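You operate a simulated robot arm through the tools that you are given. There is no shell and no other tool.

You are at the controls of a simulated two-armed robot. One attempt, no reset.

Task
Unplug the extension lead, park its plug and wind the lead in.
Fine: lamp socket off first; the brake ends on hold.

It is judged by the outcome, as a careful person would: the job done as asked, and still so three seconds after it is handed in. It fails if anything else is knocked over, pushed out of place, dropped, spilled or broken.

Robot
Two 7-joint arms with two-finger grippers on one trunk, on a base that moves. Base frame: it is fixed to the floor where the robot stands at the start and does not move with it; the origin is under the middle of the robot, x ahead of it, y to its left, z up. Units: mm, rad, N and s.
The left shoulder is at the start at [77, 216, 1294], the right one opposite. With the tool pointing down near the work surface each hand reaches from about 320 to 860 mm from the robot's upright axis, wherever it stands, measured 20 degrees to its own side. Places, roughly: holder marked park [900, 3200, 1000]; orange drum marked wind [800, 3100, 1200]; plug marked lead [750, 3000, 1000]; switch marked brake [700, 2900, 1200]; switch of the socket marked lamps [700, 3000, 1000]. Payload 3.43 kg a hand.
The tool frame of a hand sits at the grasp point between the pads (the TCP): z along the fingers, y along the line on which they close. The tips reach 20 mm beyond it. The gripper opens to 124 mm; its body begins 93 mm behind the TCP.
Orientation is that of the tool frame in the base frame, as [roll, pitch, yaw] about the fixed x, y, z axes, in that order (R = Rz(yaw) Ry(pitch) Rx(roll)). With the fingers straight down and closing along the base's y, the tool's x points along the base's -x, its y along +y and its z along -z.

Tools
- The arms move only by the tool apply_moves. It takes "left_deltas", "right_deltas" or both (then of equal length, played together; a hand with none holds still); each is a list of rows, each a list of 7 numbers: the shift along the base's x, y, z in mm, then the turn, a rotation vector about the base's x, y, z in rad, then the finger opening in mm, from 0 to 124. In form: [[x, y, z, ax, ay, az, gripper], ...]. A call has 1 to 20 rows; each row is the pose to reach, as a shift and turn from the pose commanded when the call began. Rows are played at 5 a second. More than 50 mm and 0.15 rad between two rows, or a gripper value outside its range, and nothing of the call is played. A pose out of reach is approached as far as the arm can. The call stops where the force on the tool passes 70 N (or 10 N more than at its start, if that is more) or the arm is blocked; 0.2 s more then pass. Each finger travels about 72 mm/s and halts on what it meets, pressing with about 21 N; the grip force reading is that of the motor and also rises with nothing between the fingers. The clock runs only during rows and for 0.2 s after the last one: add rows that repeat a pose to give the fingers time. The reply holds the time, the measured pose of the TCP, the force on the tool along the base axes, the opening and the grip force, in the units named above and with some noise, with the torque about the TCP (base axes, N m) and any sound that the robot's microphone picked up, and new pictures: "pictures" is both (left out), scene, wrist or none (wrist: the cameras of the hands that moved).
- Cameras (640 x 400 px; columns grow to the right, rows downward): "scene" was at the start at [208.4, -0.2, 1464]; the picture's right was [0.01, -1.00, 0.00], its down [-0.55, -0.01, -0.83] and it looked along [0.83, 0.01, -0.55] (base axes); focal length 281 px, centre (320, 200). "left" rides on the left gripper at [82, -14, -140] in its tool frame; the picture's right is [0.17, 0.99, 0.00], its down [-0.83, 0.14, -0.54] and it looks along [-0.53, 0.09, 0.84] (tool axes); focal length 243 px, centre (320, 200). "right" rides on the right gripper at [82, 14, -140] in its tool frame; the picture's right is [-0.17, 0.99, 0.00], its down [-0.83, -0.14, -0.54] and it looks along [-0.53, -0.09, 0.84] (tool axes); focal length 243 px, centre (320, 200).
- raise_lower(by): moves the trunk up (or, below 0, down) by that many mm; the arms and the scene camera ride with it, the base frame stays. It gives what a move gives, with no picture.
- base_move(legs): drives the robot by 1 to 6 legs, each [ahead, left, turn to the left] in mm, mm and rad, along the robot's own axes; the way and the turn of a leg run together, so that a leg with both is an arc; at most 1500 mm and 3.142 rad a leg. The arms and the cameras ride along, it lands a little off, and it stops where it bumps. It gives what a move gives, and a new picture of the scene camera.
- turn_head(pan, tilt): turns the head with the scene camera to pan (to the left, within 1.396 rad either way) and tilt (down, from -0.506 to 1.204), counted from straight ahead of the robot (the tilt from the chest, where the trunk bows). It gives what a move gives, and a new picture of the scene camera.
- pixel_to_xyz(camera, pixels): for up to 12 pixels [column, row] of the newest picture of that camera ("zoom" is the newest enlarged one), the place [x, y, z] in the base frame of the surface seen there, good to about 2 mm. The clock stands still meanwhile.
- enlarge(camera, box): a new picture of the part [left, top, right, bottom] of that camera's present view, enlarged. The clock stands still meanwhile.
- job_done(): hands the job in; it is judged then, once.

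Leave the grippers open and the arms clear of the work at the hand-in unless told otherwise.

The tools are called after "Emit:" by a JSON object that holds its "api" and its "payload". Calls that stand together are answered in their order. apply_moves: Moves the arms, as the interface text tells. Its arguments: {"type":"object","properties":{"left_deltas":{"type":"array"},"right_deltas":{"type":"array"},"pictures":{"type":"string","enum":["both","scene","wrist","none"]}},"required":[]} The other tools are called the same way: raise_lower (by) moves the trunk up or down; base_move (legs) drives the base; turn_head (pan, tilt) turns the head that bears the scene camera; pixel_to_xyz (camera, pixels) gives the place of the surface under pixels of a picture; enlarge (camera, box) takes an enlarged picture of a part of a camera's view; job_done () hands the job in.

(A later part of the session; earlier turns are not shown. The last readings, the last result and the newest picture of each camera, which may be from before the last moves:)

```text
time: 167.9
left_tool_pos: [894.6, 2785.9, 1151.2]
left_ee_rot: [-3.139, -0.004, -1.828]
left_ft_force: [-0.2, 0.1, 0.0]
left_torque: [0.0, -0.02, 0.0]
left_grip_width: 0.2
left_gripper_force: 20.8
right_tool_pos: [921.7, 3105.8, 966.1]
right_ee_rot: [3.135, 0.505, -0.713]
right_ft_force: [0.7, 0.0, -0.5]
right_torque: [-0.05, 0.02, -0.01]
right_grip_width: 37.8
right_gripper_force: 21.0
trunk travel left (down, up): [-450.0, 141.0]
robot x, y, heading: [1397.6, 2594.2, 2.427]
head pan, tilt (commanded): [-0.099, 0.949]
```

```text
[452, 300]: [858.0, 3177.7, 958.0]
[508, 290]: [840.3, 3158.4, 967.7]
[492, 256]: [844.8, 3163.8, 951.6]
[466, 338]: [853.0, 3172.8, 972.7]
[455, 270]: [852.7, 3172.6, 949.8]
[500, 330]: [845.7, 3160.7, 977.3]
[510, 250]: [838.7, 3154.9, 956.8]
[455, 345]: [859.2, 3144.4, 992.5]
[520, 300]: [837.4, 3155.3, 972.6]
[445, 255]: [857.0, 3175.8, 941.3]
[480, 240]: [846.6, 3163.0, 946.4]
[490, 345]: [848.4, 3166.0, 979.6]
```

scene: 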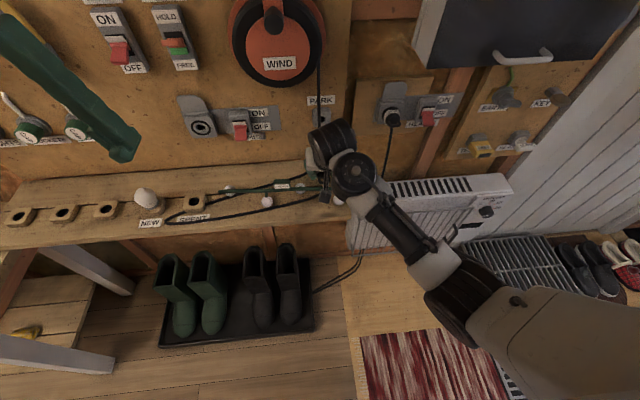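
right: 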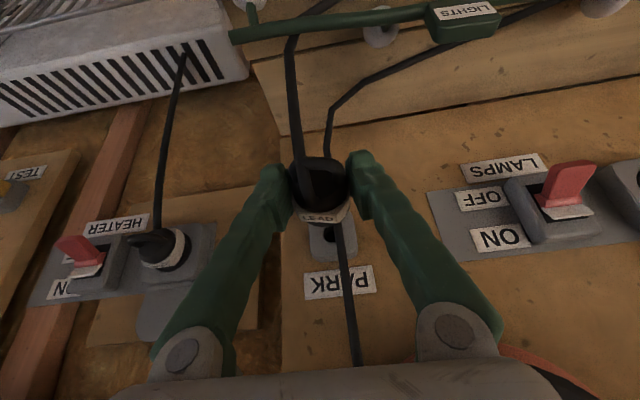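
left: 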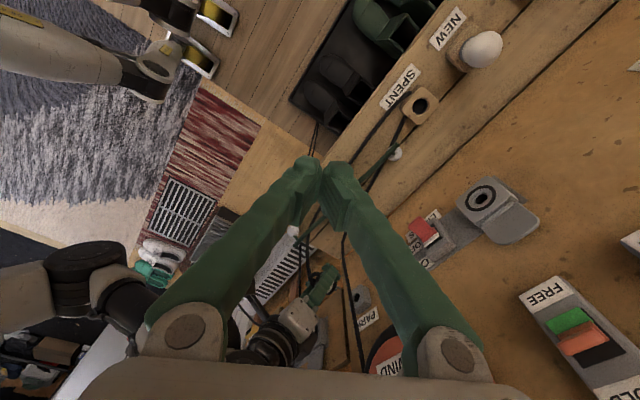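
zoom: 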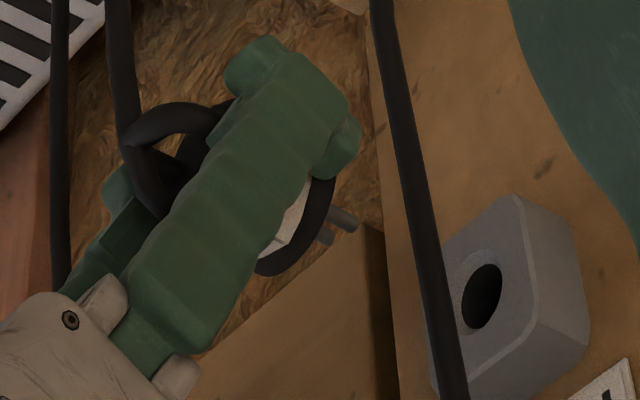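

Plug is within ~1–2 mm of the hole but rolled ~0.29 rad. I roll the hand about the plug axis to level the pins and make the small shift.

Emit:
{"api": "apply_moves", "payload": {"right_deltas": [[-0.2, -0.2, 0.3, 0.073, -0.063, 0, 0], [-0.4, -0.5, 0.5, 0.146, -0.127, 0, 0], [-0.6, -0.7, 0.75, 0.219, -0.19, 0, 0], [-0.6, -0.7, 0.75, 0.219, -0.19, 0, 0]], "pictures": "wrist"}}

Emit:
{"api": "apply_moves", "payload": {"left_deltas": [[0, 0, 0, 0, 0, 0, 0]], "pictures": "wrist"}}

Emit:
{"api": "enlarge", "payload": {"camera": "left", "box": [300, 258, 370, 312]}}

Emit:
{"api": "pixel_to_xyz", "payload": {"camera": "zoom", "pixels": [[342, 216], [350, 221], [354, 225], [326, 236], [330, 240], [322, 230], [335, 232], [345, 230], [360, 225], [330, 225], [338, 240], [348, 236]]}}

```text
time: 168.9
left_tool_pos: [894.5, 2786.3, 1150.6]
left_ee_rot: [-3.139, -0.005, -1.827]
left_ft_force: [0.0, 0.7, -0.3]
left_torque: [0.0, 0.03, -0.01]
left_grip_width: 0.1
left_gripper_force: 21.3
right_tool_pos: [920.8, 3104.4, 966.2]
right_ee_rot: [-2.817, 0.482, -0.558]
right_ft_force: [-0.1, 0.2, 0.2]
right_torque: [0.0, -0.03, -0.01]
right_grip_width: 37.8
right_gripper_force: 20.7
trunk travel left (down, up): [-450.0, 141.0]
robot x, y, heading: [1402.4, 2603.9, 2.429]
head pan, tilt (commanded): [-0.099, 0.949]
```

right: 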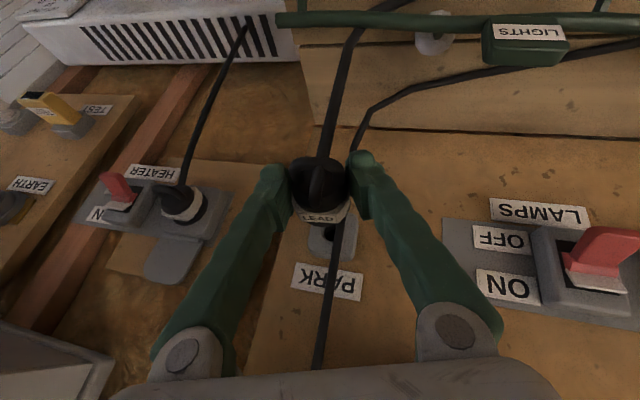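

```text
time: 169.3
left_tool_pos: [894.1, 2784.6, 1150.3]
left_ee_rot: [-3.141, -0.006, -1.825]
left_ft_force: [0.9, 0.9, -0.2]
left_torque: [0.02, -0.03, 0.01]
left_grip_width: 0.0
left_gripper_force: 21.6
right_tool_pos: [920.4, 3105.5, 966.6]
right_ee_rot: [-2.819, 0.482, -0.558]
right_ft_force: [-0.6, 1.0, -0.4]
right_torque: [0.02, 0.0, 0.01]
right_grip_width: 37.9
right_gripper_force: 20.7
trunk travel left (down, up): [-450.0, 141.0]
robot x, y, heading: [1398.5, 2597.0, 2.43]
head pan, tilt (commanded): [-0.099, 0.949]
```

left: 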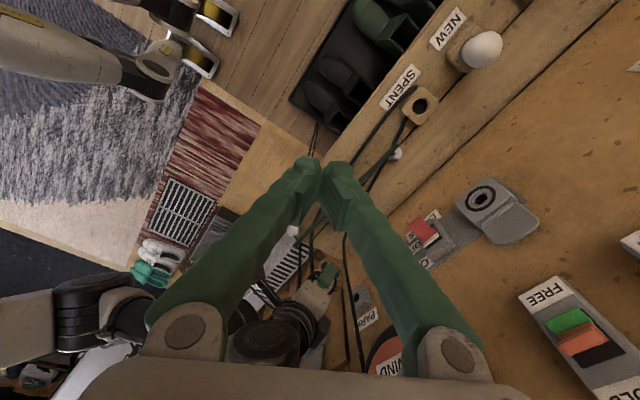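

```text
7.41 times, centred on (335, 285) of left
```

zoom: 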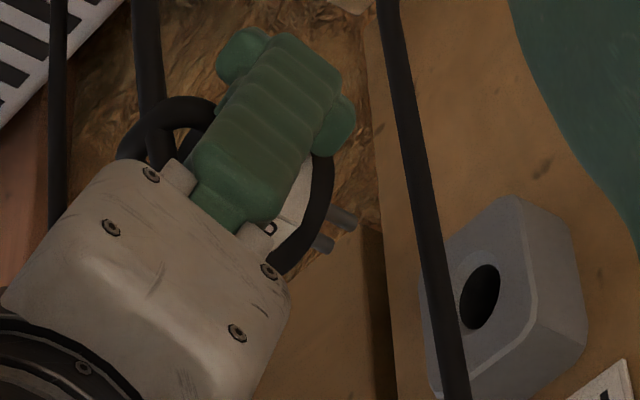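

```text
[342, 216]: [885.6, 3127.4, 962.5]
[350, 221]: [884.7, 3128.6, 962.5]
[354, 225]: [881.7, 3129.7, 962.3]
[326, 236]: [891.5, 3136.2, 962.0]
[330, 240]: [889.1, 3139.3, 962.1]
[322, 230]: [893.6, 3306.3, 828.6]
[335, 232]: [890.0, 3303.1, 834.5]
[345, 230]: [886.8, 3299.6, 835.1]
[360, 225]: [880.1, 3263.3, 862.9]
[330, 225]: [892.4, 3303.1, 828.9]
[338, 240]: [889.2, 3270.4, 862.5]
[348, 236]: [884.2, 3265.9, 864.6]
```

Pins are level now and centred within ~1 mm. I advance 54 mm in 5–6 mm steps with a 0.8 mm right shift.

Emit:
{"api": "apply_moves", "payload": {"right_deltas": [[-4, 4.5, 0, 0, 0, 0, 0], [-8.5, 8.5, 0, 0, 0, 0, 0], [-13, 12.4, 0, 0, 0, 0, 0], [-17.6, 16.3, 0, 0, 0, 0, 0], [-22, 20.3, 0, 0, 0, 0, 0], [-26.7, 24.2, 0, 0, 0, 0, 0], [-30.5, 27.5, 0, 0, 0, 0, 0], [-34.2, 30.8, 0, 0, 0, 0, 0], [-37.2, 33.4, 0, 0, 0, 0, 0], [-40.3, 36, 0, 0, 0, 0, 0]], "pictures": "wrist"}}

Emit:
{"api": "apply_moves", "payload": {"left_deltas": [[0, 0, 0, 0, 0, 0, 0]], "pictures": "wrist"}}

Emit:
{"api": "enlarge", "payload": {"camera": "left", "box": [310, 260, 380, 314]}}

```text
time: 171.5
left_tool_pos: [893.5, 2786.1, 1150.5]
left_ee_rot: [-3.14, -0.005, -1.826]
left_ft_force: [0.5, 0.0, 0.1]
left_torque: [0.01, 0.02, 0.02]
left_grip_width: 0.0
left_gripper_force: 21.5
right_tool_pos: [879.8, 3139.8, 966.3]
right_ee_rot: [-2.817, 0.481, -0.557]
right_ft_force: [0.2, -1.6, -2.9]
right_torque: [-0.08, -0.04, -0.02]
right_grip_width: 37.7
right_gripper_force: 20.6
trunk travel left (down, up): [-450.0, 141.0]
robot x, y, heading: [1396.1, 2600.5, 2.427]
head pan, tilt (commanded): [-0.099, 0.949]
```

right: 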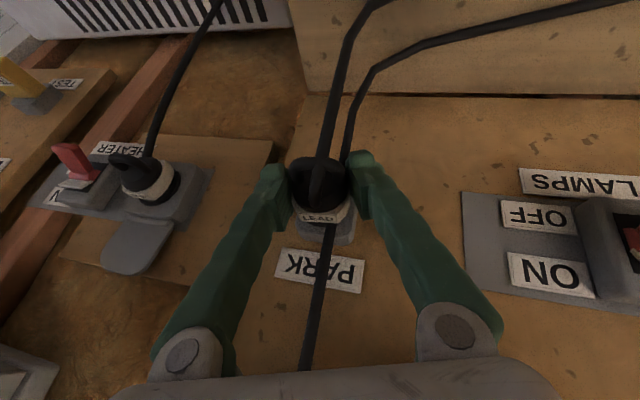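

```text
time: 171.9
left_tool_pos: [894.2, 2784.8, 1150.1]
left_ee_rot: [-3.139, -0.006, -1.825]
left_ft_force: [0.2, 0.4, 0.0]
left_torque: [0.01, -0.02, -0.04]
left_grip_width: 0.0
left_gripper_force: 21.0
right_tool_pos: [880.0, 3140.1, 966.6]
right_ee_rot: [-2.818, 0.483, -0.559]
right_ft_force: [1.9, -2.1, -3.7]
right_torque: [-0.09, -0.1, 0.01]
right_grip_width: 37.9
right_gripper_force: 21.1
trunk travel left (down, up): [-450.0, 141.0]
robot x, y, heading: [1400.4, 2604.2, 2.435]
head pan, tilt (commanded): [-0.099, 0.949]
```

left: 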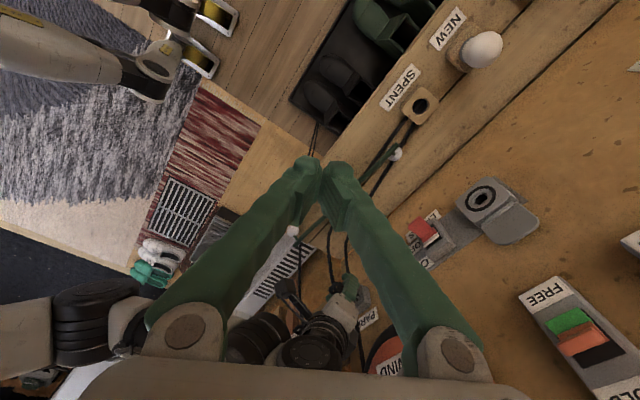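

```text
7.41 times, centred on (345, 287) of left
```

zoom: 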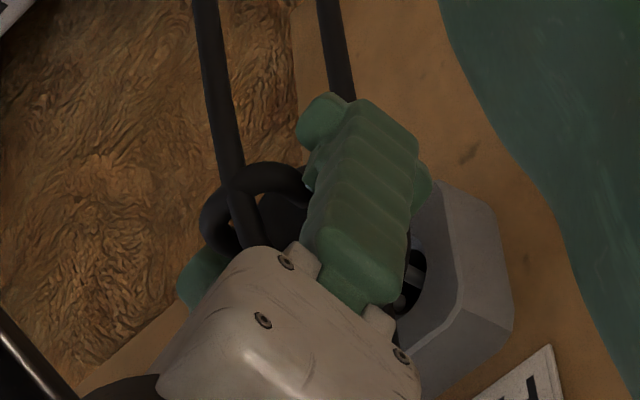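

A −3.7 N vertical force tells the pins ride on the upper rim of the hole: the hole is physical. I lower 1.2 mm and continue in 2 mm steps.

Emit:
{"api": "apply_moves", "payload": {"right_deltas": [[0, 0, -1.2, 0, 0, 0, 0], [-1.5, 1.3, -1.2, 0, 0, 0, 0], [-3, 2.6, -1.2, 0, 0, 0, 0], [-4.5, 3.9, -1.2, 0, 0, 0, 0], [-4.5, 3.9, -1.2, 0, 0, 0, 0]], "pictures": "none"}}

```text
time: 173.1
left_tool_pos: [894.5, 2785.4, 1150.0]
left_ee_rot: [-3.139, -0.004, -1.824]
left_ft_force: [0.1, -0.7, 0.3]
left_torque: [0.01, 0.0, 0.04]
left_grip_width: 0.0
left_gripper_force: 21.2
right_tool_pos: [874.8, 3142.8, 966.3]
right_ee_rot: [-2.82, 0.482, -0.559]
right_ft_force: [-0.4, 0.3, -1.3]
right_torque: [-0.03, -0.04, 0.03]
right_grip_width: 38.0
right_gripper_force: 21.2
trunk travel left (down, up): [-450.0, 141.0]
robot x, y, heading: [1400.4, 2603.7, 2.426]
head pan, tilt (commanded): [-0.099, 0.949]
```

Forces are small; n≈52. I continue pushing.

Emit:
{"api": "apply_moves", "payload": {"right_deltas": [[-1.5, 1.3, 0, 0, 0, 0, 0], [-3, 2.6, 0, 0, 0, 0, 0], [-4.5, 3.9, 0, 0, 0, 0, 0], [-4.5, 3.9, 0, 0, 0, 0, 0]], "pictures": "none"}}

```text
time: 174.1
left_tool_pos: [894.1, 2785.3, 1150.8]
left_ee_rot: [-3.14, -0.005, -1.825]
left_ft_force: [0.4, -0.5, -0.2]
left_torque: [-0.01, 0.0, 0.01]
left_grip_width: 0.0
left_gripper_force: 21.1
right_tool_pos: [870.8, 3148.0, 965.6]
right_ee_rot: [-2.819, 0.481, -0.559]
right_ft_force: [0.6, -0.1, -0.8]
right_torque: [-0.03, 0.02, 0.0]
right_grip_width: 37.7
right_gripper_force: 21.0
trunk travel left (down, up): [-450.0, 141.0]
robot x, y, heading: [1403.8, 2598.2, 2.425]
head pan, tilt (commanded): [-0.099, 0.949]
```

Still free at n≈45. I go on in small steps until it meets the stop.

Emit:
{"api": "apply_moves", "payload": {"right_deltas": [[-1.5, 1.3, 0, 0, 0, 0, 0], [-3, 2.6, 0, 0, 0, 0, 0], [-3, 2.6, 0, 0, 0, 0, 0]], "pictures": "none"}}

Emit:
{"api": "apply_moves", "payload": {"right_deltas": [[-1.5, 1.3, 0, 0, 0, 0, 0], [-3, 2.6, 0, 0, 0, 0, 0], [-3, 2.6, 0, 0, 0, 0, 0]], "pictures": "wrist"}}

```text
time: 174.9
left_tool_pos: [896.3, 2784.1, 1152.0]
left_ee_rot: [3.141, -0.003, -1.825]
left_ft_force: [-0.4, 0.0, 0.3]
left_torque: [0.01, 0.0, -0.01]
left_grip_width: 0.1
left_gripper_force: 21.3
right_tool_pos: [870.9, 3148.2, 966.5]
right_ee_rot: [-2.817, 0.479, -0.559]
right_ft_force: [18.1, -14.2, -5.4]
right_torque: [-0.13, -0.15, -0.04]
right_grip_width: 37.9
right_gripper_force: 20.7
trunk travel left (down, up): [-450.0, 141.0]
robot x, y, heading: [1399.0, 2601.8, 2.426]
head pan, tilt (commanded): [-0.099, 0.949]
```

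```text
time: 175.7
left_tool_pos: [897.2, 2784.3, 1151.3]
left_ee_rot: [3.141, -0.005, -1.828]
left_ft_force: [0.4, -0.7, 0.3]
left_torque: [0.01, 0.01, -0.02]
left_grip_width: 0.0
left_gripper_force: 20.6
right_tool_pos: [869.5, 3150.2, 966.1]
right_ee_rot: [-2.816, 0.478, -0.558]
right_ft_force: [24.4, -26.6, -10.5]
right_torque: [-0.32, -0.29, 0.04]
right_grip_width: 37.9
right_gripper_force: 21.2
trunk travel left (down, up): [-450.0, 141.0]
robot x, y, heading: [1399.2, 2599.0, 2.428]
head pan, tilt (commanded): [-0.099, 0.949]
```

right: 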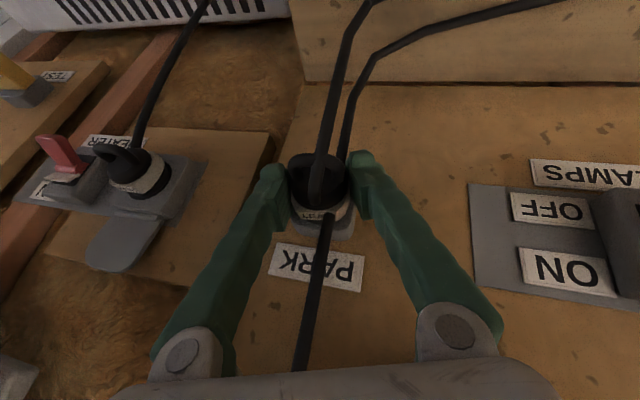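

It is firmly at the stop (36 N axial). I ease the push to about half, take 0.7 mm off the height, and open the fingers only slightly so they still cage the plug.

Emit:
{"api": "apply_moves", "payload": {"right_deltas": [[2.3, -2, -0.7, 0, 0, 0, 0], [2.3, -2, -0.7, 0, 0, 0, 30], [2.3, -2, -0.7, 0, 0, 0, 38], [2.3, -2, -0.7, 0, 0, 0, 40], [2.3, -2, -0.7, 0, 0, 0, 42], [2.3, -2, -0.7, 0, 0, 0, 43]], "pictures": "wrist"}}

Emit:
{"api": "enlarge", "payload": {"camera": "right", "box": [260, 130, 380, 250]}}

```text
time: 177.1
left_tool_pos: [894.3, 2785.2, 1150.3]
left_ee_rot: [-3.139, -0.005, -1.826]
left_ft_force: [-0.1, -0.4, -0.5]
left_torque: [-0.04, 0.02, 0.02]
left_grip_width: 0.2
left_gripper_force: 20.3
right_tool_pos: [868.0, 3151.3, 965.4]
right_ee_rot: [-2.818, 0.482, -0.56]
right_ft_force: [-1.1, -0.4, 1.1]
right_torque: [0.01, -0.05, -0.04]
right_grip_width: 43.0
right_gripper_force: 0.0
trunk travel left (down, up): [-450.0, 141.0]
robot x, y, heading: [1396.2, 2598.9, 2.431]
head pan, tilt (commanded): [-0.099, 0.949]
```

right: 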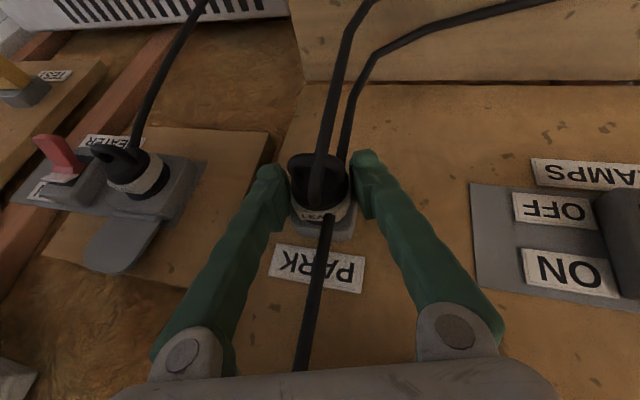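

```text
3.33 times, centred on (320, 190) of right
```

zoom: 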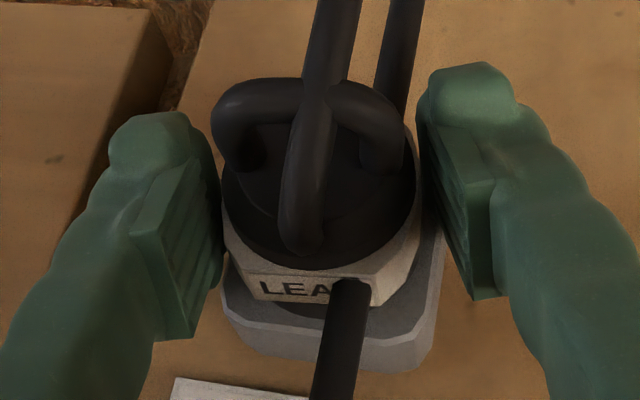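

The plug stays in place with the fingers off it. I open further and watch.

Emit:
{"api": "apply_moves", "payload": {"right_deltas": [[0, 0, 0, 0, 0, 0, 45], [0, 0, 0, 0, 0, 0, 48], [0, 0, 0, 0, 0, 0, 52], [0, 0, 0, 0, 0, 0, 56], [0, 0, 0, 0, 0, 0, 60], [0, 0, 0, 0, 0, 0, 60]], "pictures": "wrist"}}

Emit:
{"api": "enlarge", "payload": {"camera": "right", "box": [260, 130, 380, 250]}}

```text
time: 178.5
left_tool_pos: [894.3, 2785.4, 1149.5]
left_ee_rot: [-3.14, -0.006, -1.826]
left_ft_force: [0.3, -0.8, -0.4]
left_torque: [0.01, 0.01, -0.03]
left_grip_width: 0.0
left_gripper_force: 20.6
right_tool_pos: [867.0, 3150.6, 964.3]
right_ee_rot: [-2.819, 0.482, -0.558]
right_ft_force: [0.4, -0.4, -0.3]
right_torque: [-0.01, 0.04, 0.0]
right_grip_width: 59.9
right_gripper_force: 0.1
trunk travel left (down, up): [-450.0, 141.0]
robot x, y, heading: [1399.4, 2599.2, 2.426]
head pan, tilt (commanded): [-0.099, 0.949]
```

right: 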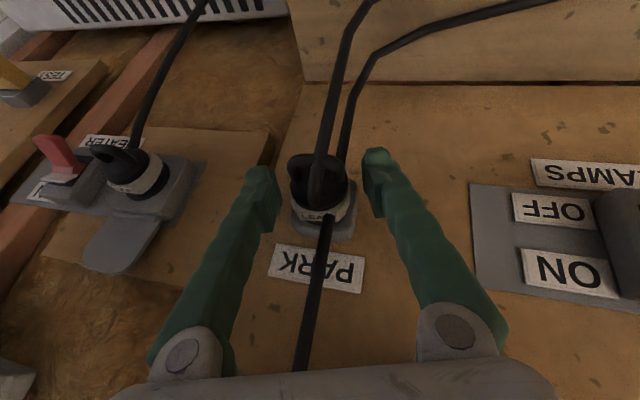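

```text
3.33 times, centred on (320, 190) of right
```

zoom: 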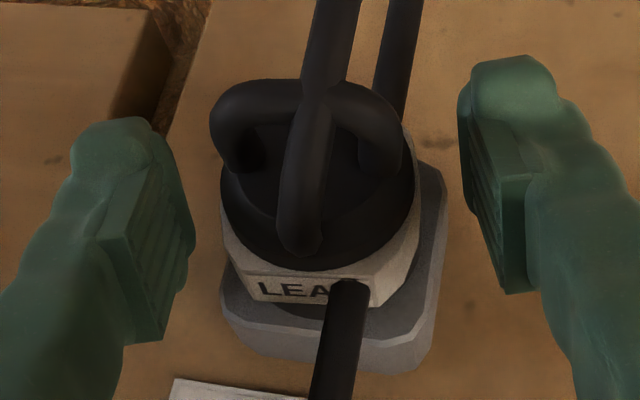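

The plug is parked and holds by itself. I withdraw the right hand outward and slightly up.

Emit:
{"api": "apply_moves", "payload": {"right_deltas": [[4, -5, 8, 0, 0, 0, 64], [12, -12, 16, 0, 0, 0, 64], [22, -20, 24, 0, 0, 0, 64], [34, -30, 32, 0, 0, 0, 64], [48, -42, 40, 0, 0, 0, 64], [64, -56, 45, 0, 0, 0, 64], [84, -73, 50, 0, 0, 0, 64], [104, -90, 50, 0, 0, 0, 64]], "pictures": "both"}}

Emit:
{"api": "enlarge", "payload": {"camera": "right", "box": [240, 130, 400, 280]}}

```text
time: 180.3
left_tool_pos: [893.9, 2786.0, 1150.2]
left_ee_rot: [-3.138, -0.007, -1.825]
left_ft_force: [0.1, 0.1, 0.0]
left_torque: [-0.01, -0.01, 0.01]
left_grip_width: 0.0
left_gripper_force: 21.0
right_tool_pos: [939.1, 3089.7, 1011.6]
right_ee_rot: [-2.819, 0.485, -0.559]
right_ft_force: [-0.3, 0.2, 0.1]
right_torque: [0.0, 0.02, -0.01]
right_grip_width: 64.2
right_gripper_force: 0.0
right hand out of reach, approached as far as the arm can: row 7, 8
trunk travel left (down, up): [-450.0, 141.0]
robot x, y, heading: [1401.0, 2599.4, 2.427]
head pan, tilt (commanded): [-0.099, 0.949]
```

scene: 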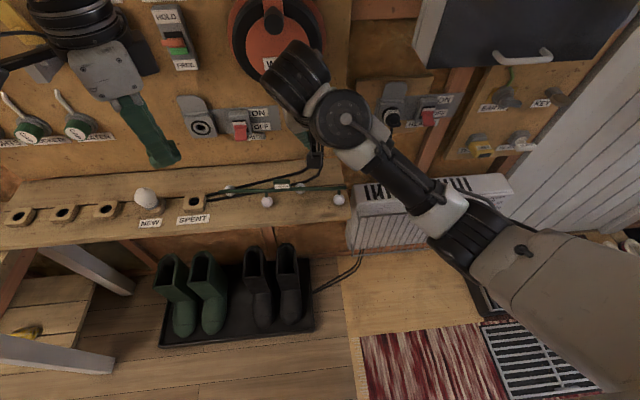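
right: 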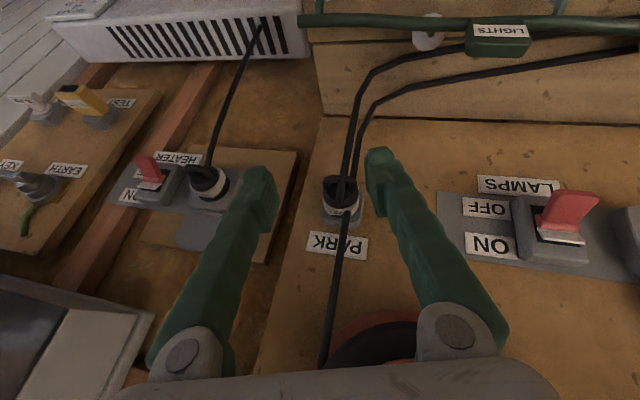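

```text
2.67 times, centred on (320, 205) of right
```

zoom: 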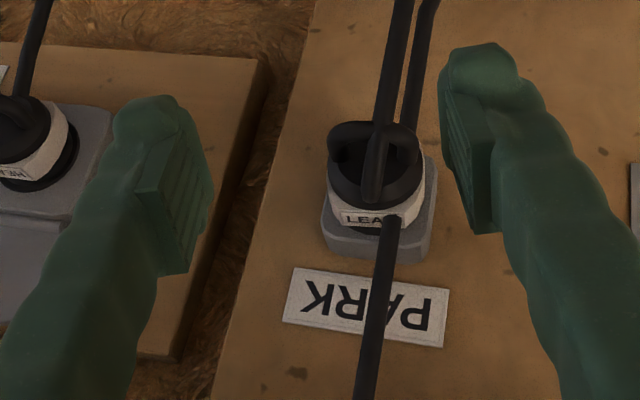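

The lead's plug is parked. Next the brake: the left hand is near BRAKE, so I turn it to point horizontally at the wall, above the brake tab and still ~250 mm off the board.

Emit:
{"api": "apply_moves", "payload": {"left_deltas": [[-4, 1.5, 6, 0.12, 0.037, 0.066, 0], [-8, 3, 12, 0.241, 0.075, 0.133, 0], [-11, 4.4, 17, 0.361, 0.112, 0.199, 0], [-15, 6, 23, 0.482, 0.149, 0.266, 0], [-19, 7.4, 29, 0.602, 0.187, 0.332, 0], [-23, 8.9, 35, 0.722, 0.224, 0.398, 0], [-27, 10.3, 40, 0.843, 0.261, 0.465, 0], [-31, 11.8, 46, 0.963, 0.298, 0.531, 0], [-34, 13.3, 52, 1.083, 0.336, 0.597, 0], [-38, 14.8, 58, 1.204, 0.373, 0.664, 0], [-42, 16.2, 63, 1.324, 0.41, 0.73, 0], [-46, 17.7, 69, 1.445, 0.448, 0.797, 0], [-49.6, 19.2, 75, 1.565, 0.485, 0.863, 0], [-49.6, 19.2, 75, 1.565, 0.485, 0.863, 0]], "pictures": "wrist"}}

Emit:
{"api": "turn_head", "payload": {"pan": 0.1, "tilt": 0.55}}

```text
time: 183.3
left_tool_pos: [834.5, 2845.3, 1229.4]
left_ee_rot: [1.372, 1.107, -2.571]
left_ft_force: [-1.8, -3.0, -6.1]
left_torque: [0.54, 0.46, -0.25]
left_grip_width: 0.0
left_gripper_force: 21.1
left hand out of reach, approached as far as the arm can: row 7, 8, 9, 10, 11, 12, 13, 14
right_tool_pos: [943.7, 3093.2, 1012.9]
right_ee_rot: [-2.825, 0.483, -0.562]
right_ft_force: [1.0, 1.4, 0.4]
right_torque: [-0.13, 0.1, 0.07]
right_grip_width: 64.4
right_gripper_force: 0.0
trunk travel left (down, up): [-450.0, 141.0]
robot x, y, heading: [1396.8, 2602.2, 2.428]
head pan, tilt (commanded): [-0.099, 0.949]
```

left: 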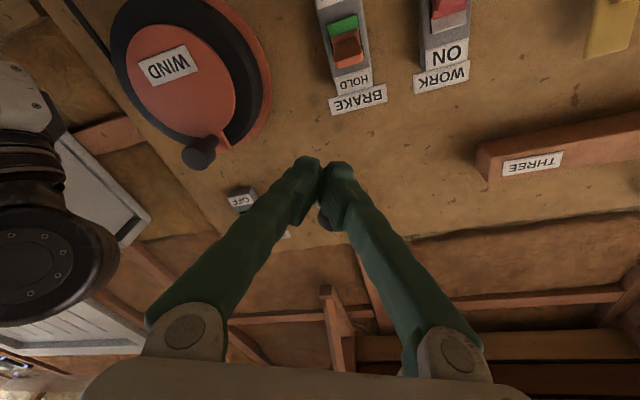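

```text
time: 184.1
left_tool_pos: [830.4, 2841.9, 1229.7]
left_ee_rot: [1.365, 1.115, -2.583]
left_ft_force: [-1.0, -0.4, -0.2]
left_torque: [-0.02, 0.01, -0.04]
left_grip_width: 0.0
left_gripper_force: 21.2
right_tool_pos: [938.3, 3088.8, 1013.0]
right_ee_rot: [-2.82, 0.482, -0.557]
right_ft_force: [-0.6, -0.3, 0.6]
right_torque: [0.02, -0.03, 0.0]
right_grip_width: 63.7
right_gripper_force: 0.0
trunk travel left (down, up): [-450.0, 141.0]
robot x, y, heading: [1399.8, 2598.6, 2.427]
head pan, tilt (commanded): [0.099, 0.55]
```

scene: 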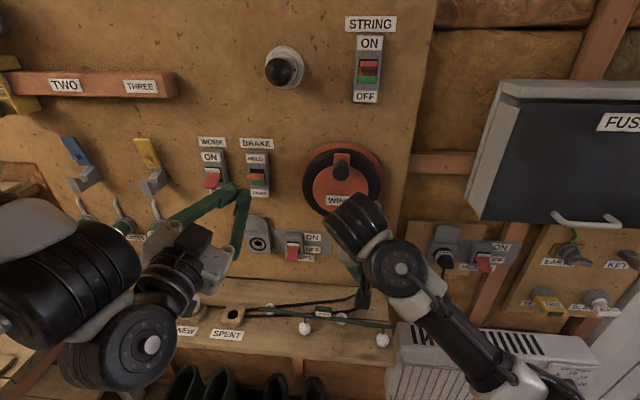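

The left tool is about horizontal (rolled ~25°, fine for a switch). I measure the BRAKE tab and the drum from the scene camera.

Emit:
{"api": "enlarge", "payload": {"camera": "scene", "box": [226, 130, 290, 200]}}

Emit:
{"api": "pixel_to_xyz", "payload": {"camera": "zoom", "pixels": [[318, 230], [318, 222], [340, 232], [300, 232], [318, 250], [318, 180], [318, 300], [290, 120], [360, 230], [275, 230], [318, 212], [318, 262]]}}

Emit:
{"api": "enlarge", "payload": {"camera": "scene", "box": [295, 135, 391, 225]}}

```text
5.71 times, centred on (258, 165) of scene
```

zoom: 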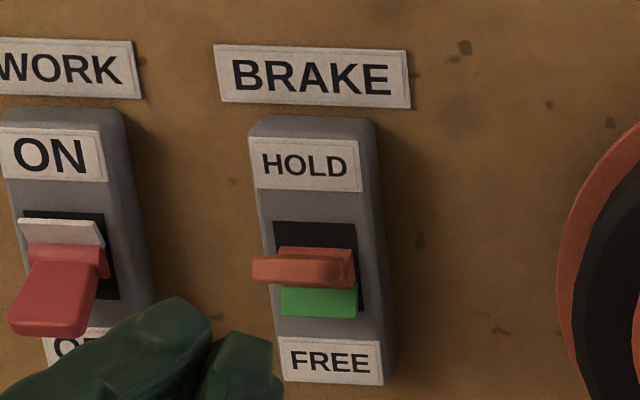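

```text
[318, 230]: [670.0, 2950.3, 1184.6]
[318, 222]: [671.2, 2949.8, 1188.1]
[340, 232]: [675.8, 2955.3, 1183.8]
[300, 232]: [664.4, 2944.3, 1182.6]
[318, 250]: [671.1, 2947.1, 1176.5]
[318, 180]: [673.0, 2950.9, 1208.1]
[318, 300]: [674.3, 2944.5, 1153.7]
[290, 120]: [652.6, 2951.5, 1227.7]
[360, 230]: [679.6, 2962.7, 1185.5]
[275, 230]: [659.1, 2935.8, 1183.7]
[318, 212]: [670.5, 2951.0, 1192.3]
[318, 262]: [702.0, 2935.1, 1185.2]
```

```text
4.44 times, centred on (343, 180) of scene
```

zoom: 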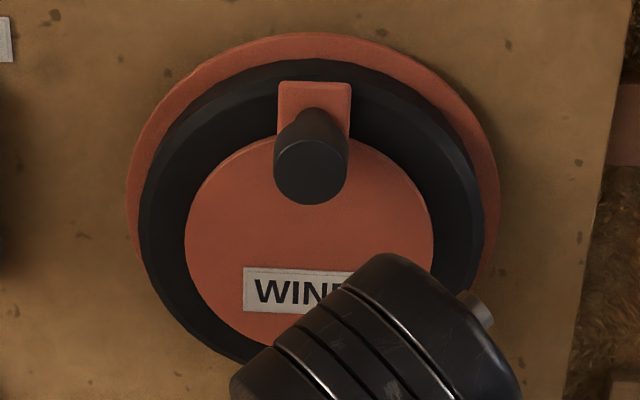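

BRAKE tab: centre t≈2670, top z≈1186, reaching to n≈62. I bring the left fingertips closer (n≈110, z≈1225) while trying to level the hand's roll.

Emit:
{"api": "apply_moves", "payload": {"left_deltas": [[-18.7, 10.5, -1, 0.06, -0.066, 0.01, 0], [-37.5, 21, -2, 0.12, -0.132, 0.02, 0], [-56, 31.4, -3, 0.18, -0.198, 0.035, 0], [-75, 41.8, -4, 0.24, -0.264, 0.05, 0], [-93.7, 52.3, -5, 0.3, -0.33, 0.06, 0], [-93.7, 52.3, -5, 0.3, -0.33, 0.06, 0]], "pictures": "both"}}

```text
time: 185.5
left_tool_pos: [734.0, 2888.4, 1208.6]
left_ee_rot: [-1.728, 1.123, 0.755]
left_ft_force: [-0.4, 0.5, -0.4]
left_torque: [0.01, 0.04, -0.03]
left_grip_width: 0.0
left_gripper_force: 20.8
right_tool_pos: [938.6, 3088.5, 1013.2]
right_ee_rot: [-2.817, 0.481, -0.559]
right_ft_force: [-0.9, 0.2, 0.2]
right_torque: [0.03, -0.02, 0.02]
right_grip_width: 63.8
right_gripper_force: 0.0
trunk travel left (down, up): [-450.0, 141.0]
robot x, y, heading: [1397.6, 2600.9, 2.432]
head pan, tilt (commanded): [0.099, 0.55]
```

scene: 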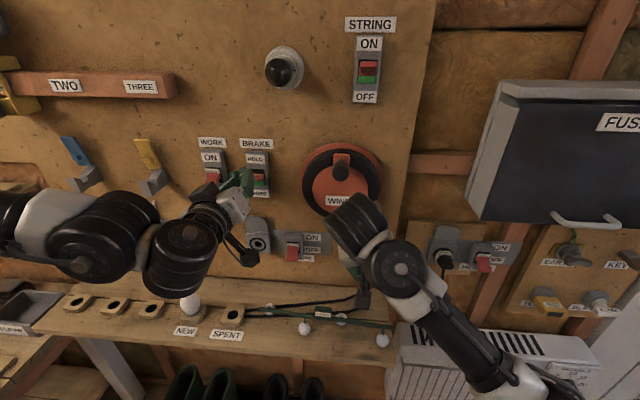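
left: 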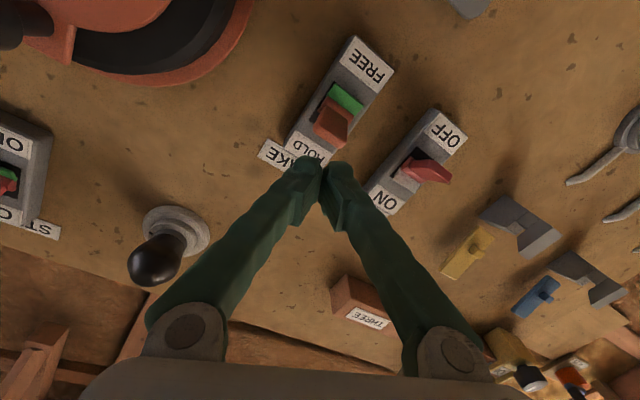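

The roll swung past level and z reads low; I check whether the hand has settled.

Emit:
{"api": "apply_moves", "payload": {"left_deltas": [[0, 0, 0, 0, 0, 0, 0], [0, 0, 0, 0, 0, 0, 0]], "pictures": "none"}}

```text
time: 186.1
left_tool_pos: [733.2, 2890.1, 1209.7]
left_ee_rot: [-1.729, 1.125, 0.755]
left_ft_force: [0.9, 0.1, 0.6]
left_torque: [0.0, -0.03, 0.02]
left_grip_width: 0.0
left_gripper_force: 21.0
right_tool_pos: [938.2, 3088.8, 1013.4]
right_ee_rot: [-2.82, 0.481, -0.559]
right_ft_force: [0.7, 0.5, -0.8]
right_torque: [-0.01, 0.03, 0.02]
right_grip_width: 63.6
right_gripper_force: 0.0
trunk travel left (down, up): [-450.0, 141.0]
robot x, y, heading: [1397.2, 2604.2, 2.428]
head pan, tilt (commanded): [0.099, 0.55]
```

I rotate the roll back by 0.44 rad to level the fingers and raise to z≈1225.

Emit:
{"api": "apply_moves", "payload": {"left_deltas": [[1, 1, 4, -0.086, 0.069, -0.0075, 0], [2, 2, 8, -0.172, 0.137, -0.015, 0], [4, 4, 12, -0.259, 0.206, -0.022, 0], [5, 6, 15, -0.345, 0.275, -0.03, 0], [5, 6, 15, -0.345, 0.275, -0.03, 0]], "pictures": "both"}}

Emit:
{"api": "enlarge", "payload": {"camera": "left", "box": [220, 40, 420, 200]}}

```text
time: 187.3
left_tool_pos: [739.7, 2896.7, 1225.5]
left_ee_rot: [3.105, 1.501, -0.705]
left_ft_force: [0.9, -0.6, 0.1]
left_torque: [0.0, 0.03, 0.02]
left_grip_width: 0.1
left_gripper_force: 20.9
right_tool_pos: [938.8, 3090.3, 1012.9]
right_ee_rot: [-2.818, 0.48, -0.558]
right_ft_force: [0.2, -0.4, 0.0]
right_torque: [-0.01, 0.01, -0.02]
right_grip_width: 64.1
right_gripper_force: 0.1
trunk travel left (down, up): [-450.0, 141.0]
robot x, y, heading: [1396.9, 2599.3, 2.424]
head pan, tilt (commanded): [0.099, 0.55]
```

scene: 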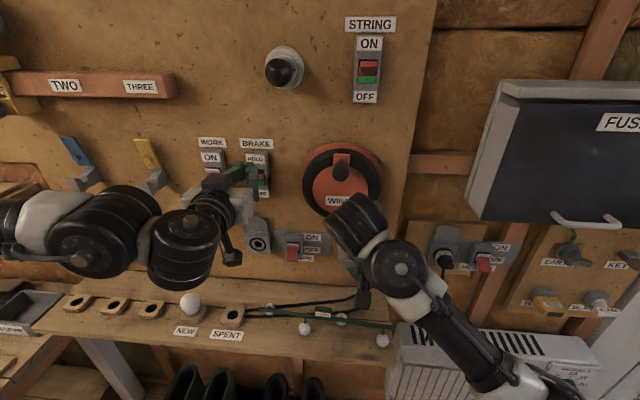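
left: 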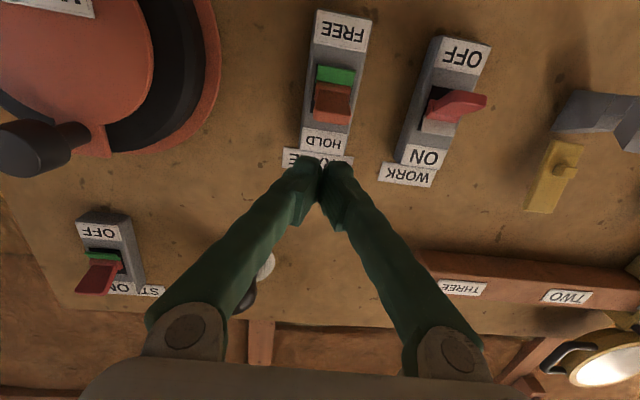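

```text
2.50 times, centred on (320, 120) of left
```

zoom: 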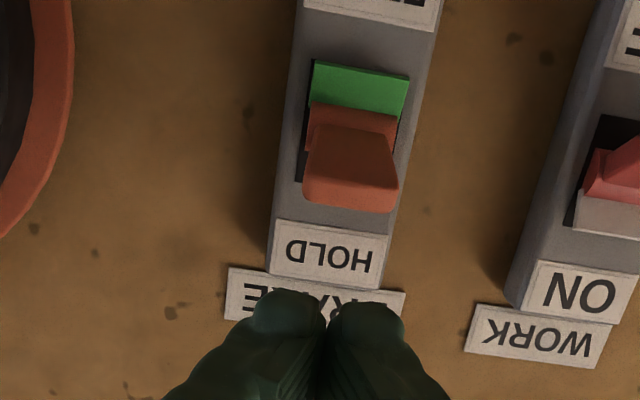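

The fingers are level above the BRAKE tab. I advance 51 mm and press the tab down to FREE in small steps.

Emit:
{"api": "apply_moves", "payload": {"left_deltas": [[-15, 9, 0, 0, 0, 0, 0], [-29, 20, 0, 0, 0, 0, 0], [-40.5, 31.2, 0, 0, 0, 0, 0], [-40.5, 31.2, -10, 0, 0, 0, 0], [-40.5, 31.2, -20, 0, 0, 0, 0], [-40.5, 31.2, -28, 0, 0, 0, 0], [-40.5, 31.2, -34, 0, 0, 0, 0], [-40.5, 31.2, -39, 0, 0, 0, 0], [-40.5, 31.2, -43, 0, 0, 0, 0], [-40.5, 31.2, -47, 0, 0, 0, 0]], "pictures": "wrist"}}

```text
time: 189.5
left_tool_pos: [697.9, 2926.5, 1180.0]
left_ee_rot: [3.136, 1.505, -0.677]
left_ft_force: [-0.7, -1.2, 7.2]
left_torque: [0.04, 0.02, 0.02]
left_grip_width: 0.1
left_gripper_force: 21.4
right_tool_pos: [939.2, 3088.9, 1013.2]
right_ee_rot: [-2.819, 0.483, -0.558]
right_ft_force: [-0.8, 0.1, -0.1]
right_torque: [-0.01, -0.01, -0.03]
right_grip_width: 64.2
right_gripper_force: 0.0
trunk travel left (down, up): [-450.0, 141.0]
robot x, y, heading: [1399.0, 2596.1, 2.436]
head pan, tilt (commanded): [0.099, 0.55]
```

left: 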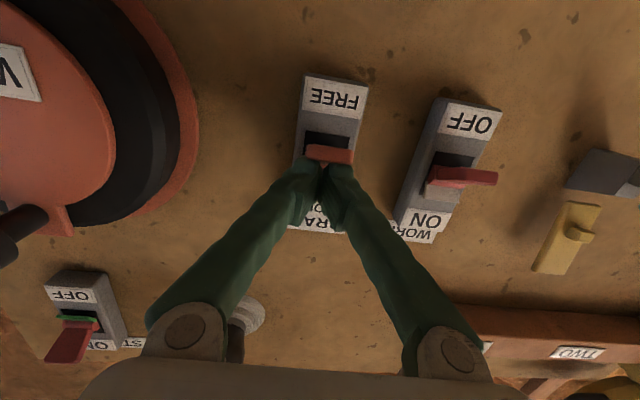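

7 N like with LAMPS — I press 5 mm further, then lift off.

Emit:
{"api": "apply_moves", "payload": {"left_deltas": [[0, 0, -3, 0, 0, 0, 0], [0, 0, -6, 0, 0, 0, 0], [0, 0, -8, 0, 0, 0, 0]], "pictures": "none"}}

Emit:
{"api": "apply_moves", "payload": {"left_deltas": [[0, 0, 10, 0, 0, 0, 0], [0, 0, 25, 0, 0, 0, 0], [0, 0, 40, 0, 0, 0, 0], [15, -13, 52, 0, 0, 0, 0], [38, -33, 56, 0, 0, 0, 0]], "pictures": "both"}}

Emit:
{"api": "enlarge", "payload": {"camera": "left", "box": [220, 20, 420, 180]}}

```text
time: 190.3
left_tool_pos: [701.2, 2924.2, 1177.5]
left_ee_rot: [-3.084, 1.513, -0.613]
left_ft_force: [-0.8, -3.2, 37.1]
left_torque: [0.29, 0.31, 0.06]
left_grip_width: 6.1
left_gripper_force: 35.0
right_tool_pos: [941.3, 3088.6, 1014.9]
right_ee_rot: [-2.818, 0.485, -0.557]
right_ft_force: [-0.2, -0.5, 0.3]
right_torque: [0.03, -0.02, 0.01]
right_grip_width: 63.9
right_gripper_force: 0.0
trunk travel left (down, up): [-450.0, 141.0]
robot x, y, heading: [1396.0, 2601.5, 2.432]
head pan, tilt (commanded): [0.099, 0.55]
```

```text
time: 191.5
left_tool_pos: [740.0, 2893.0, 1226.1]
left_ee_rot: [3.093, 1.503, -0.72]
left_ft_force: [0.4, -0.4, -0.3]
left_torque: [-0.01, 0.0, 0.03]
left_grip_width: 0.0
left_gripper_force: 34.0
right_tool_pos: [940.5, 3090.4, 1013.4]
right_ee_rot: [-2.821, 0.484, -0.56]
right_ft_force: [-0.1, -0.9, 0.2]
right_torque: [-0.02, 0.06, 0.02]
right_grip_width: 63.8
right_gripper_force: 0.0
trunk travel left (down, up): [-450.0, 141.0]
robot x, y, heading: [1402.4, 2601.5, 2.426]
head pan, tilt (commanded): [0.099, 0.55]
```

scene: 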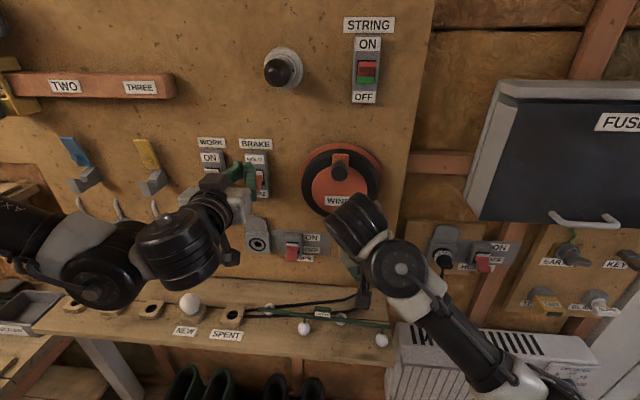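
left: 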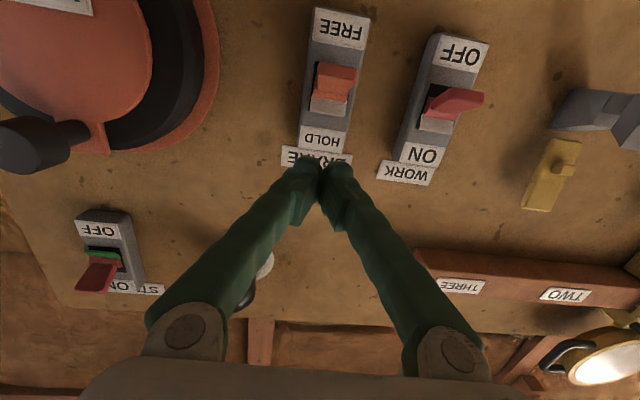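

```text
2.50 times, centred on (320, 100) of left
```

zoom: 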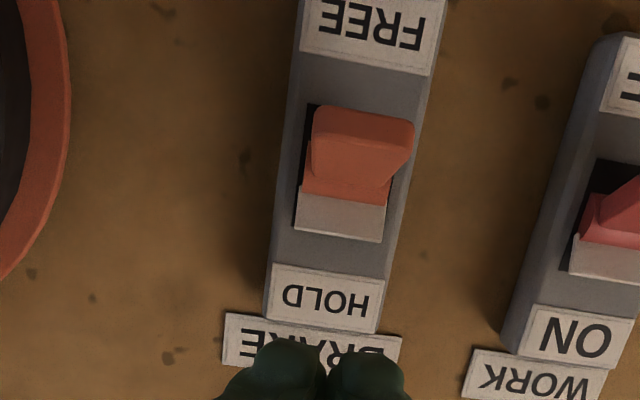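

BRAKE is on FREE (white strip at HOLD). Now the drum: I move the left hand aside, pull the right hand back a bit, and measure the drum and crank knob.

Emit:
{"api": "apply_moves", "payload": {"left_deltas": [[15, -20, 0, 0, 0, 0, 0], [30, -45, 0, 0, 0, 0, 0], [40, -75, 0, 0, 0, 0, 0], [40, -105, 0, 0, 0, 0, 0], [40, -125, 0, 0, 0, 0, 0]], "right_deltas": [[10, -5, -10, 0, 0, 0, 64], [20, -5, -20, 0, 0, 0, 64], [30, 0, -30, 0, 0, 0, 64], [40, 10, -40, 0, 0, 0, 64], [50, 20, -50, 0, 0, 0, 64]], "pictures": "scene"}}

Emit:
{"api": "enlarge", "payload": {"camera": "scene", "box": [295, 130, 391, 230]}}

```text
time: 192.7
left_tool_pos: [762.5, 2790.2, 1222.2]
left_ee_rot: [3.105, 1.503, -0.71]
left_ft_force: [1.0, 1.2, 0.7]
left_torque: [0.0, 0.03, 0.03]
left_grip_width: 0.0
left_gripper_force: 34.6
left hand out of reach, approached as far as the arm can: row 4, 5
right_tool_pos: [990.8, 3111.6, 961.6]
right_ee_rot: [-2.819, 0.483, -0.559]
right_ft_force: [0.4, 0.8, 0.6]
right_torque: [-0.02, 0.0, 0.04]
right_grip_width: 63.9
right_gripper_force: 0.1
trunk travel left (down, up): [-450.0, 141.0]
robot x, y, heading: [1400.2, 2598.3, 2.431]
head pan, tilt (commanded): [0.099, 0.55]
```

scene: 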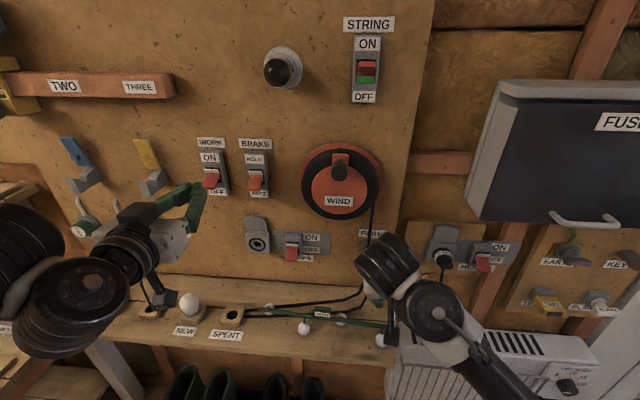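

```text
4.00 times, centred on (343, 180) of scene
```

zoom: 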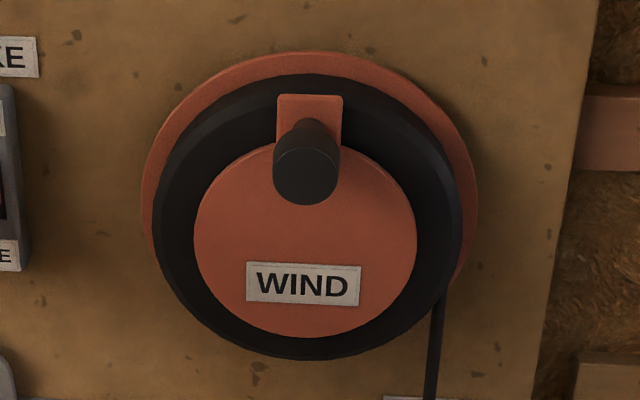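

I probe the drum's front disc edges and the knob.

Emit:
{"api": "pixel_to_xyz", "payload": {"camera": "zoom", "pixels": [[200, 240], [410, 240], [305, 330], [250, 160], [305, 240], [306, 178], [290, 190], [325, 190], [306, 150], [318, 130], [306, 200], [440, 300]]}}

```text
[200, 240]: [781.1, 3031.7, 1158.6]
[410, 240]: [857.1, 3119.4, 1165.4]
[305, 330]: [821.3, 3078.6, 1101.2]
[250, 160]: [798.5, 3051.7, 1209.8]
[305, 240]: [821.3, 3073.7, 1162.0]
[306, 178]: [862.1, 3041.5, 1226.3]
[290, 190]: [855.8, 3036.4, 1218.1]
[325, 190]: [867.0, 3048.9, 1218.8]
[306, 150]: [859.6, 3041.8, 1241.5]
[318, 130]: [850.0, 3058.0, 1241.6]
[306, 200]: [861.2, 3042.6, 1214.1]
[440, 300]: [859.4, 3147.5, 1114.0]
```

Disc centre: t≈2859.5, z≈1161; knob at t≈2862, z≈1227, Ø26, from n≈60 to 109 (crank radius 66). Winding in is counter-clockwise since the lead leaves at the right. I turn the right tool horizontal in front of the drum, at n≈200.

Emit:
{"api": "apply_moves", "payload": {"right_deltas": [[-1, -7, 18, 0.042, 0.081, 0.0125, 64], [-2, -13, 36, 0.083, 0.161, 0.025, 64], [-4, -20, 54, 0.125, 0.242, 0.037, 64], [-5, -26, 73, 0.166, 0.323, 0.05, 64], [-6, -33, 91, 0.208, 0.403, 0.062, 64], [-7.5, -39, 109, 0.2495, 0.484, 0.075, 64], [-9, -46, 127, 0.291, 0.565, 0.087, 64], [-10, -52, 145, 0.333, 0.645, 0.1, 64], [-11, -59, 164, 0.374, 0.726, 0.112, 64], [-12.5, -65, 182, 0.416, 0.807, 0.125, 64], [-14, -72, 200, 0.457, 0.887, 0.137, 64], [-15, -78.3, 218, 0.499, 0.968, 0.1495, 64], [-15, -78.3, 218, 0.499, 0.968, 0.1495, 64]], "pictures": "both"}}

```text
time: 195.5
left_tool_pos: [760.9, 2789.0, 1220.5]
left_ee_rot: [3.119, 1.503, -0.694]
left_ft_force: [0.3, 0.1, 0.8]
left_torque: [0.01, 0.01, -0.04]
left_grip_width: 0.0
left_gripper_force: 34.0
right_tool_pos: [975.0, 3032.6, 1180.0]
right_ee_rot: [-1.458, 1.57, 0.965]
right_ft_force: [0.5, 0.8, -0.5]
right_torque: [-0.02, 0.0, -0.05]
right_grip_width: 64.0
right_gripper_force: 0.0
trunk travel left (down, up): [-450.0, 141.0]
robot x, y, heading: [1395.9, 2598.7, 2.434]
head pan, tilt (commanded): [0.099, 0.55]
```

scene: 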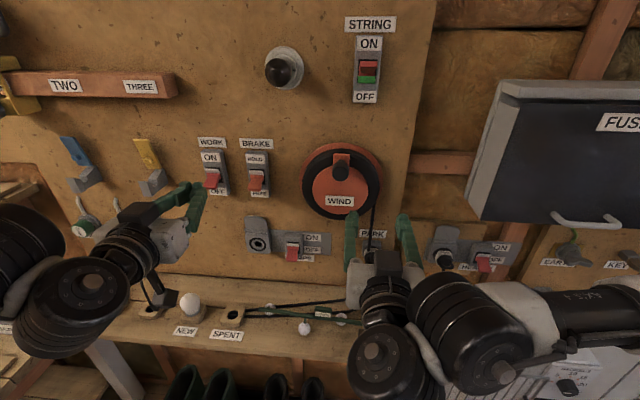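
right: 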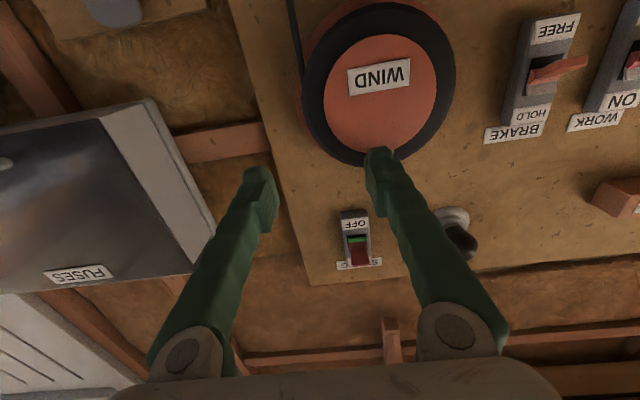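

The right tool is horizontal in front of the drum. I shift the base 65 mm left to centre the crank circle in the right arm's comfortable range.

Emit:
{"api": "base_move", "payload": {"legs": [[0, 65, 0]]}}

```text
time: 197.1
left_tool_pos: [720.2, 2740.1, 1220.8]
left_ee_rot: [3.115, 1.504, -0.699]
left_ft_force: [0.9, -1.2, -1.1]
left_torque: [-0.02, -0.03, -0.03]
left_grip_width: 0.1
left_gripper_force: 35.0
right_tool_pos: [934.2, 2984.5, 1178.2]
right_ee_rot: [-2.292, 1.57, 0.133]
right_ft_force: [-0.3, 0.1, -0.5]
right_torque: [0.02, 0.0, -0.01]
right_grip_width: 63.9
right_gripper_force: 0.0
trunk travel left (down, up): [-450.0, 141.0]
robot x, y, heading: [1354.6, 2555.5, 2.431]
head pan, tilt (commanded): [0.099, 0.55]
```

scene: 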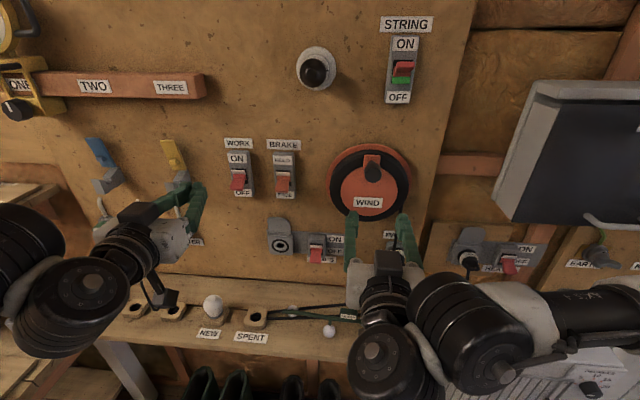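

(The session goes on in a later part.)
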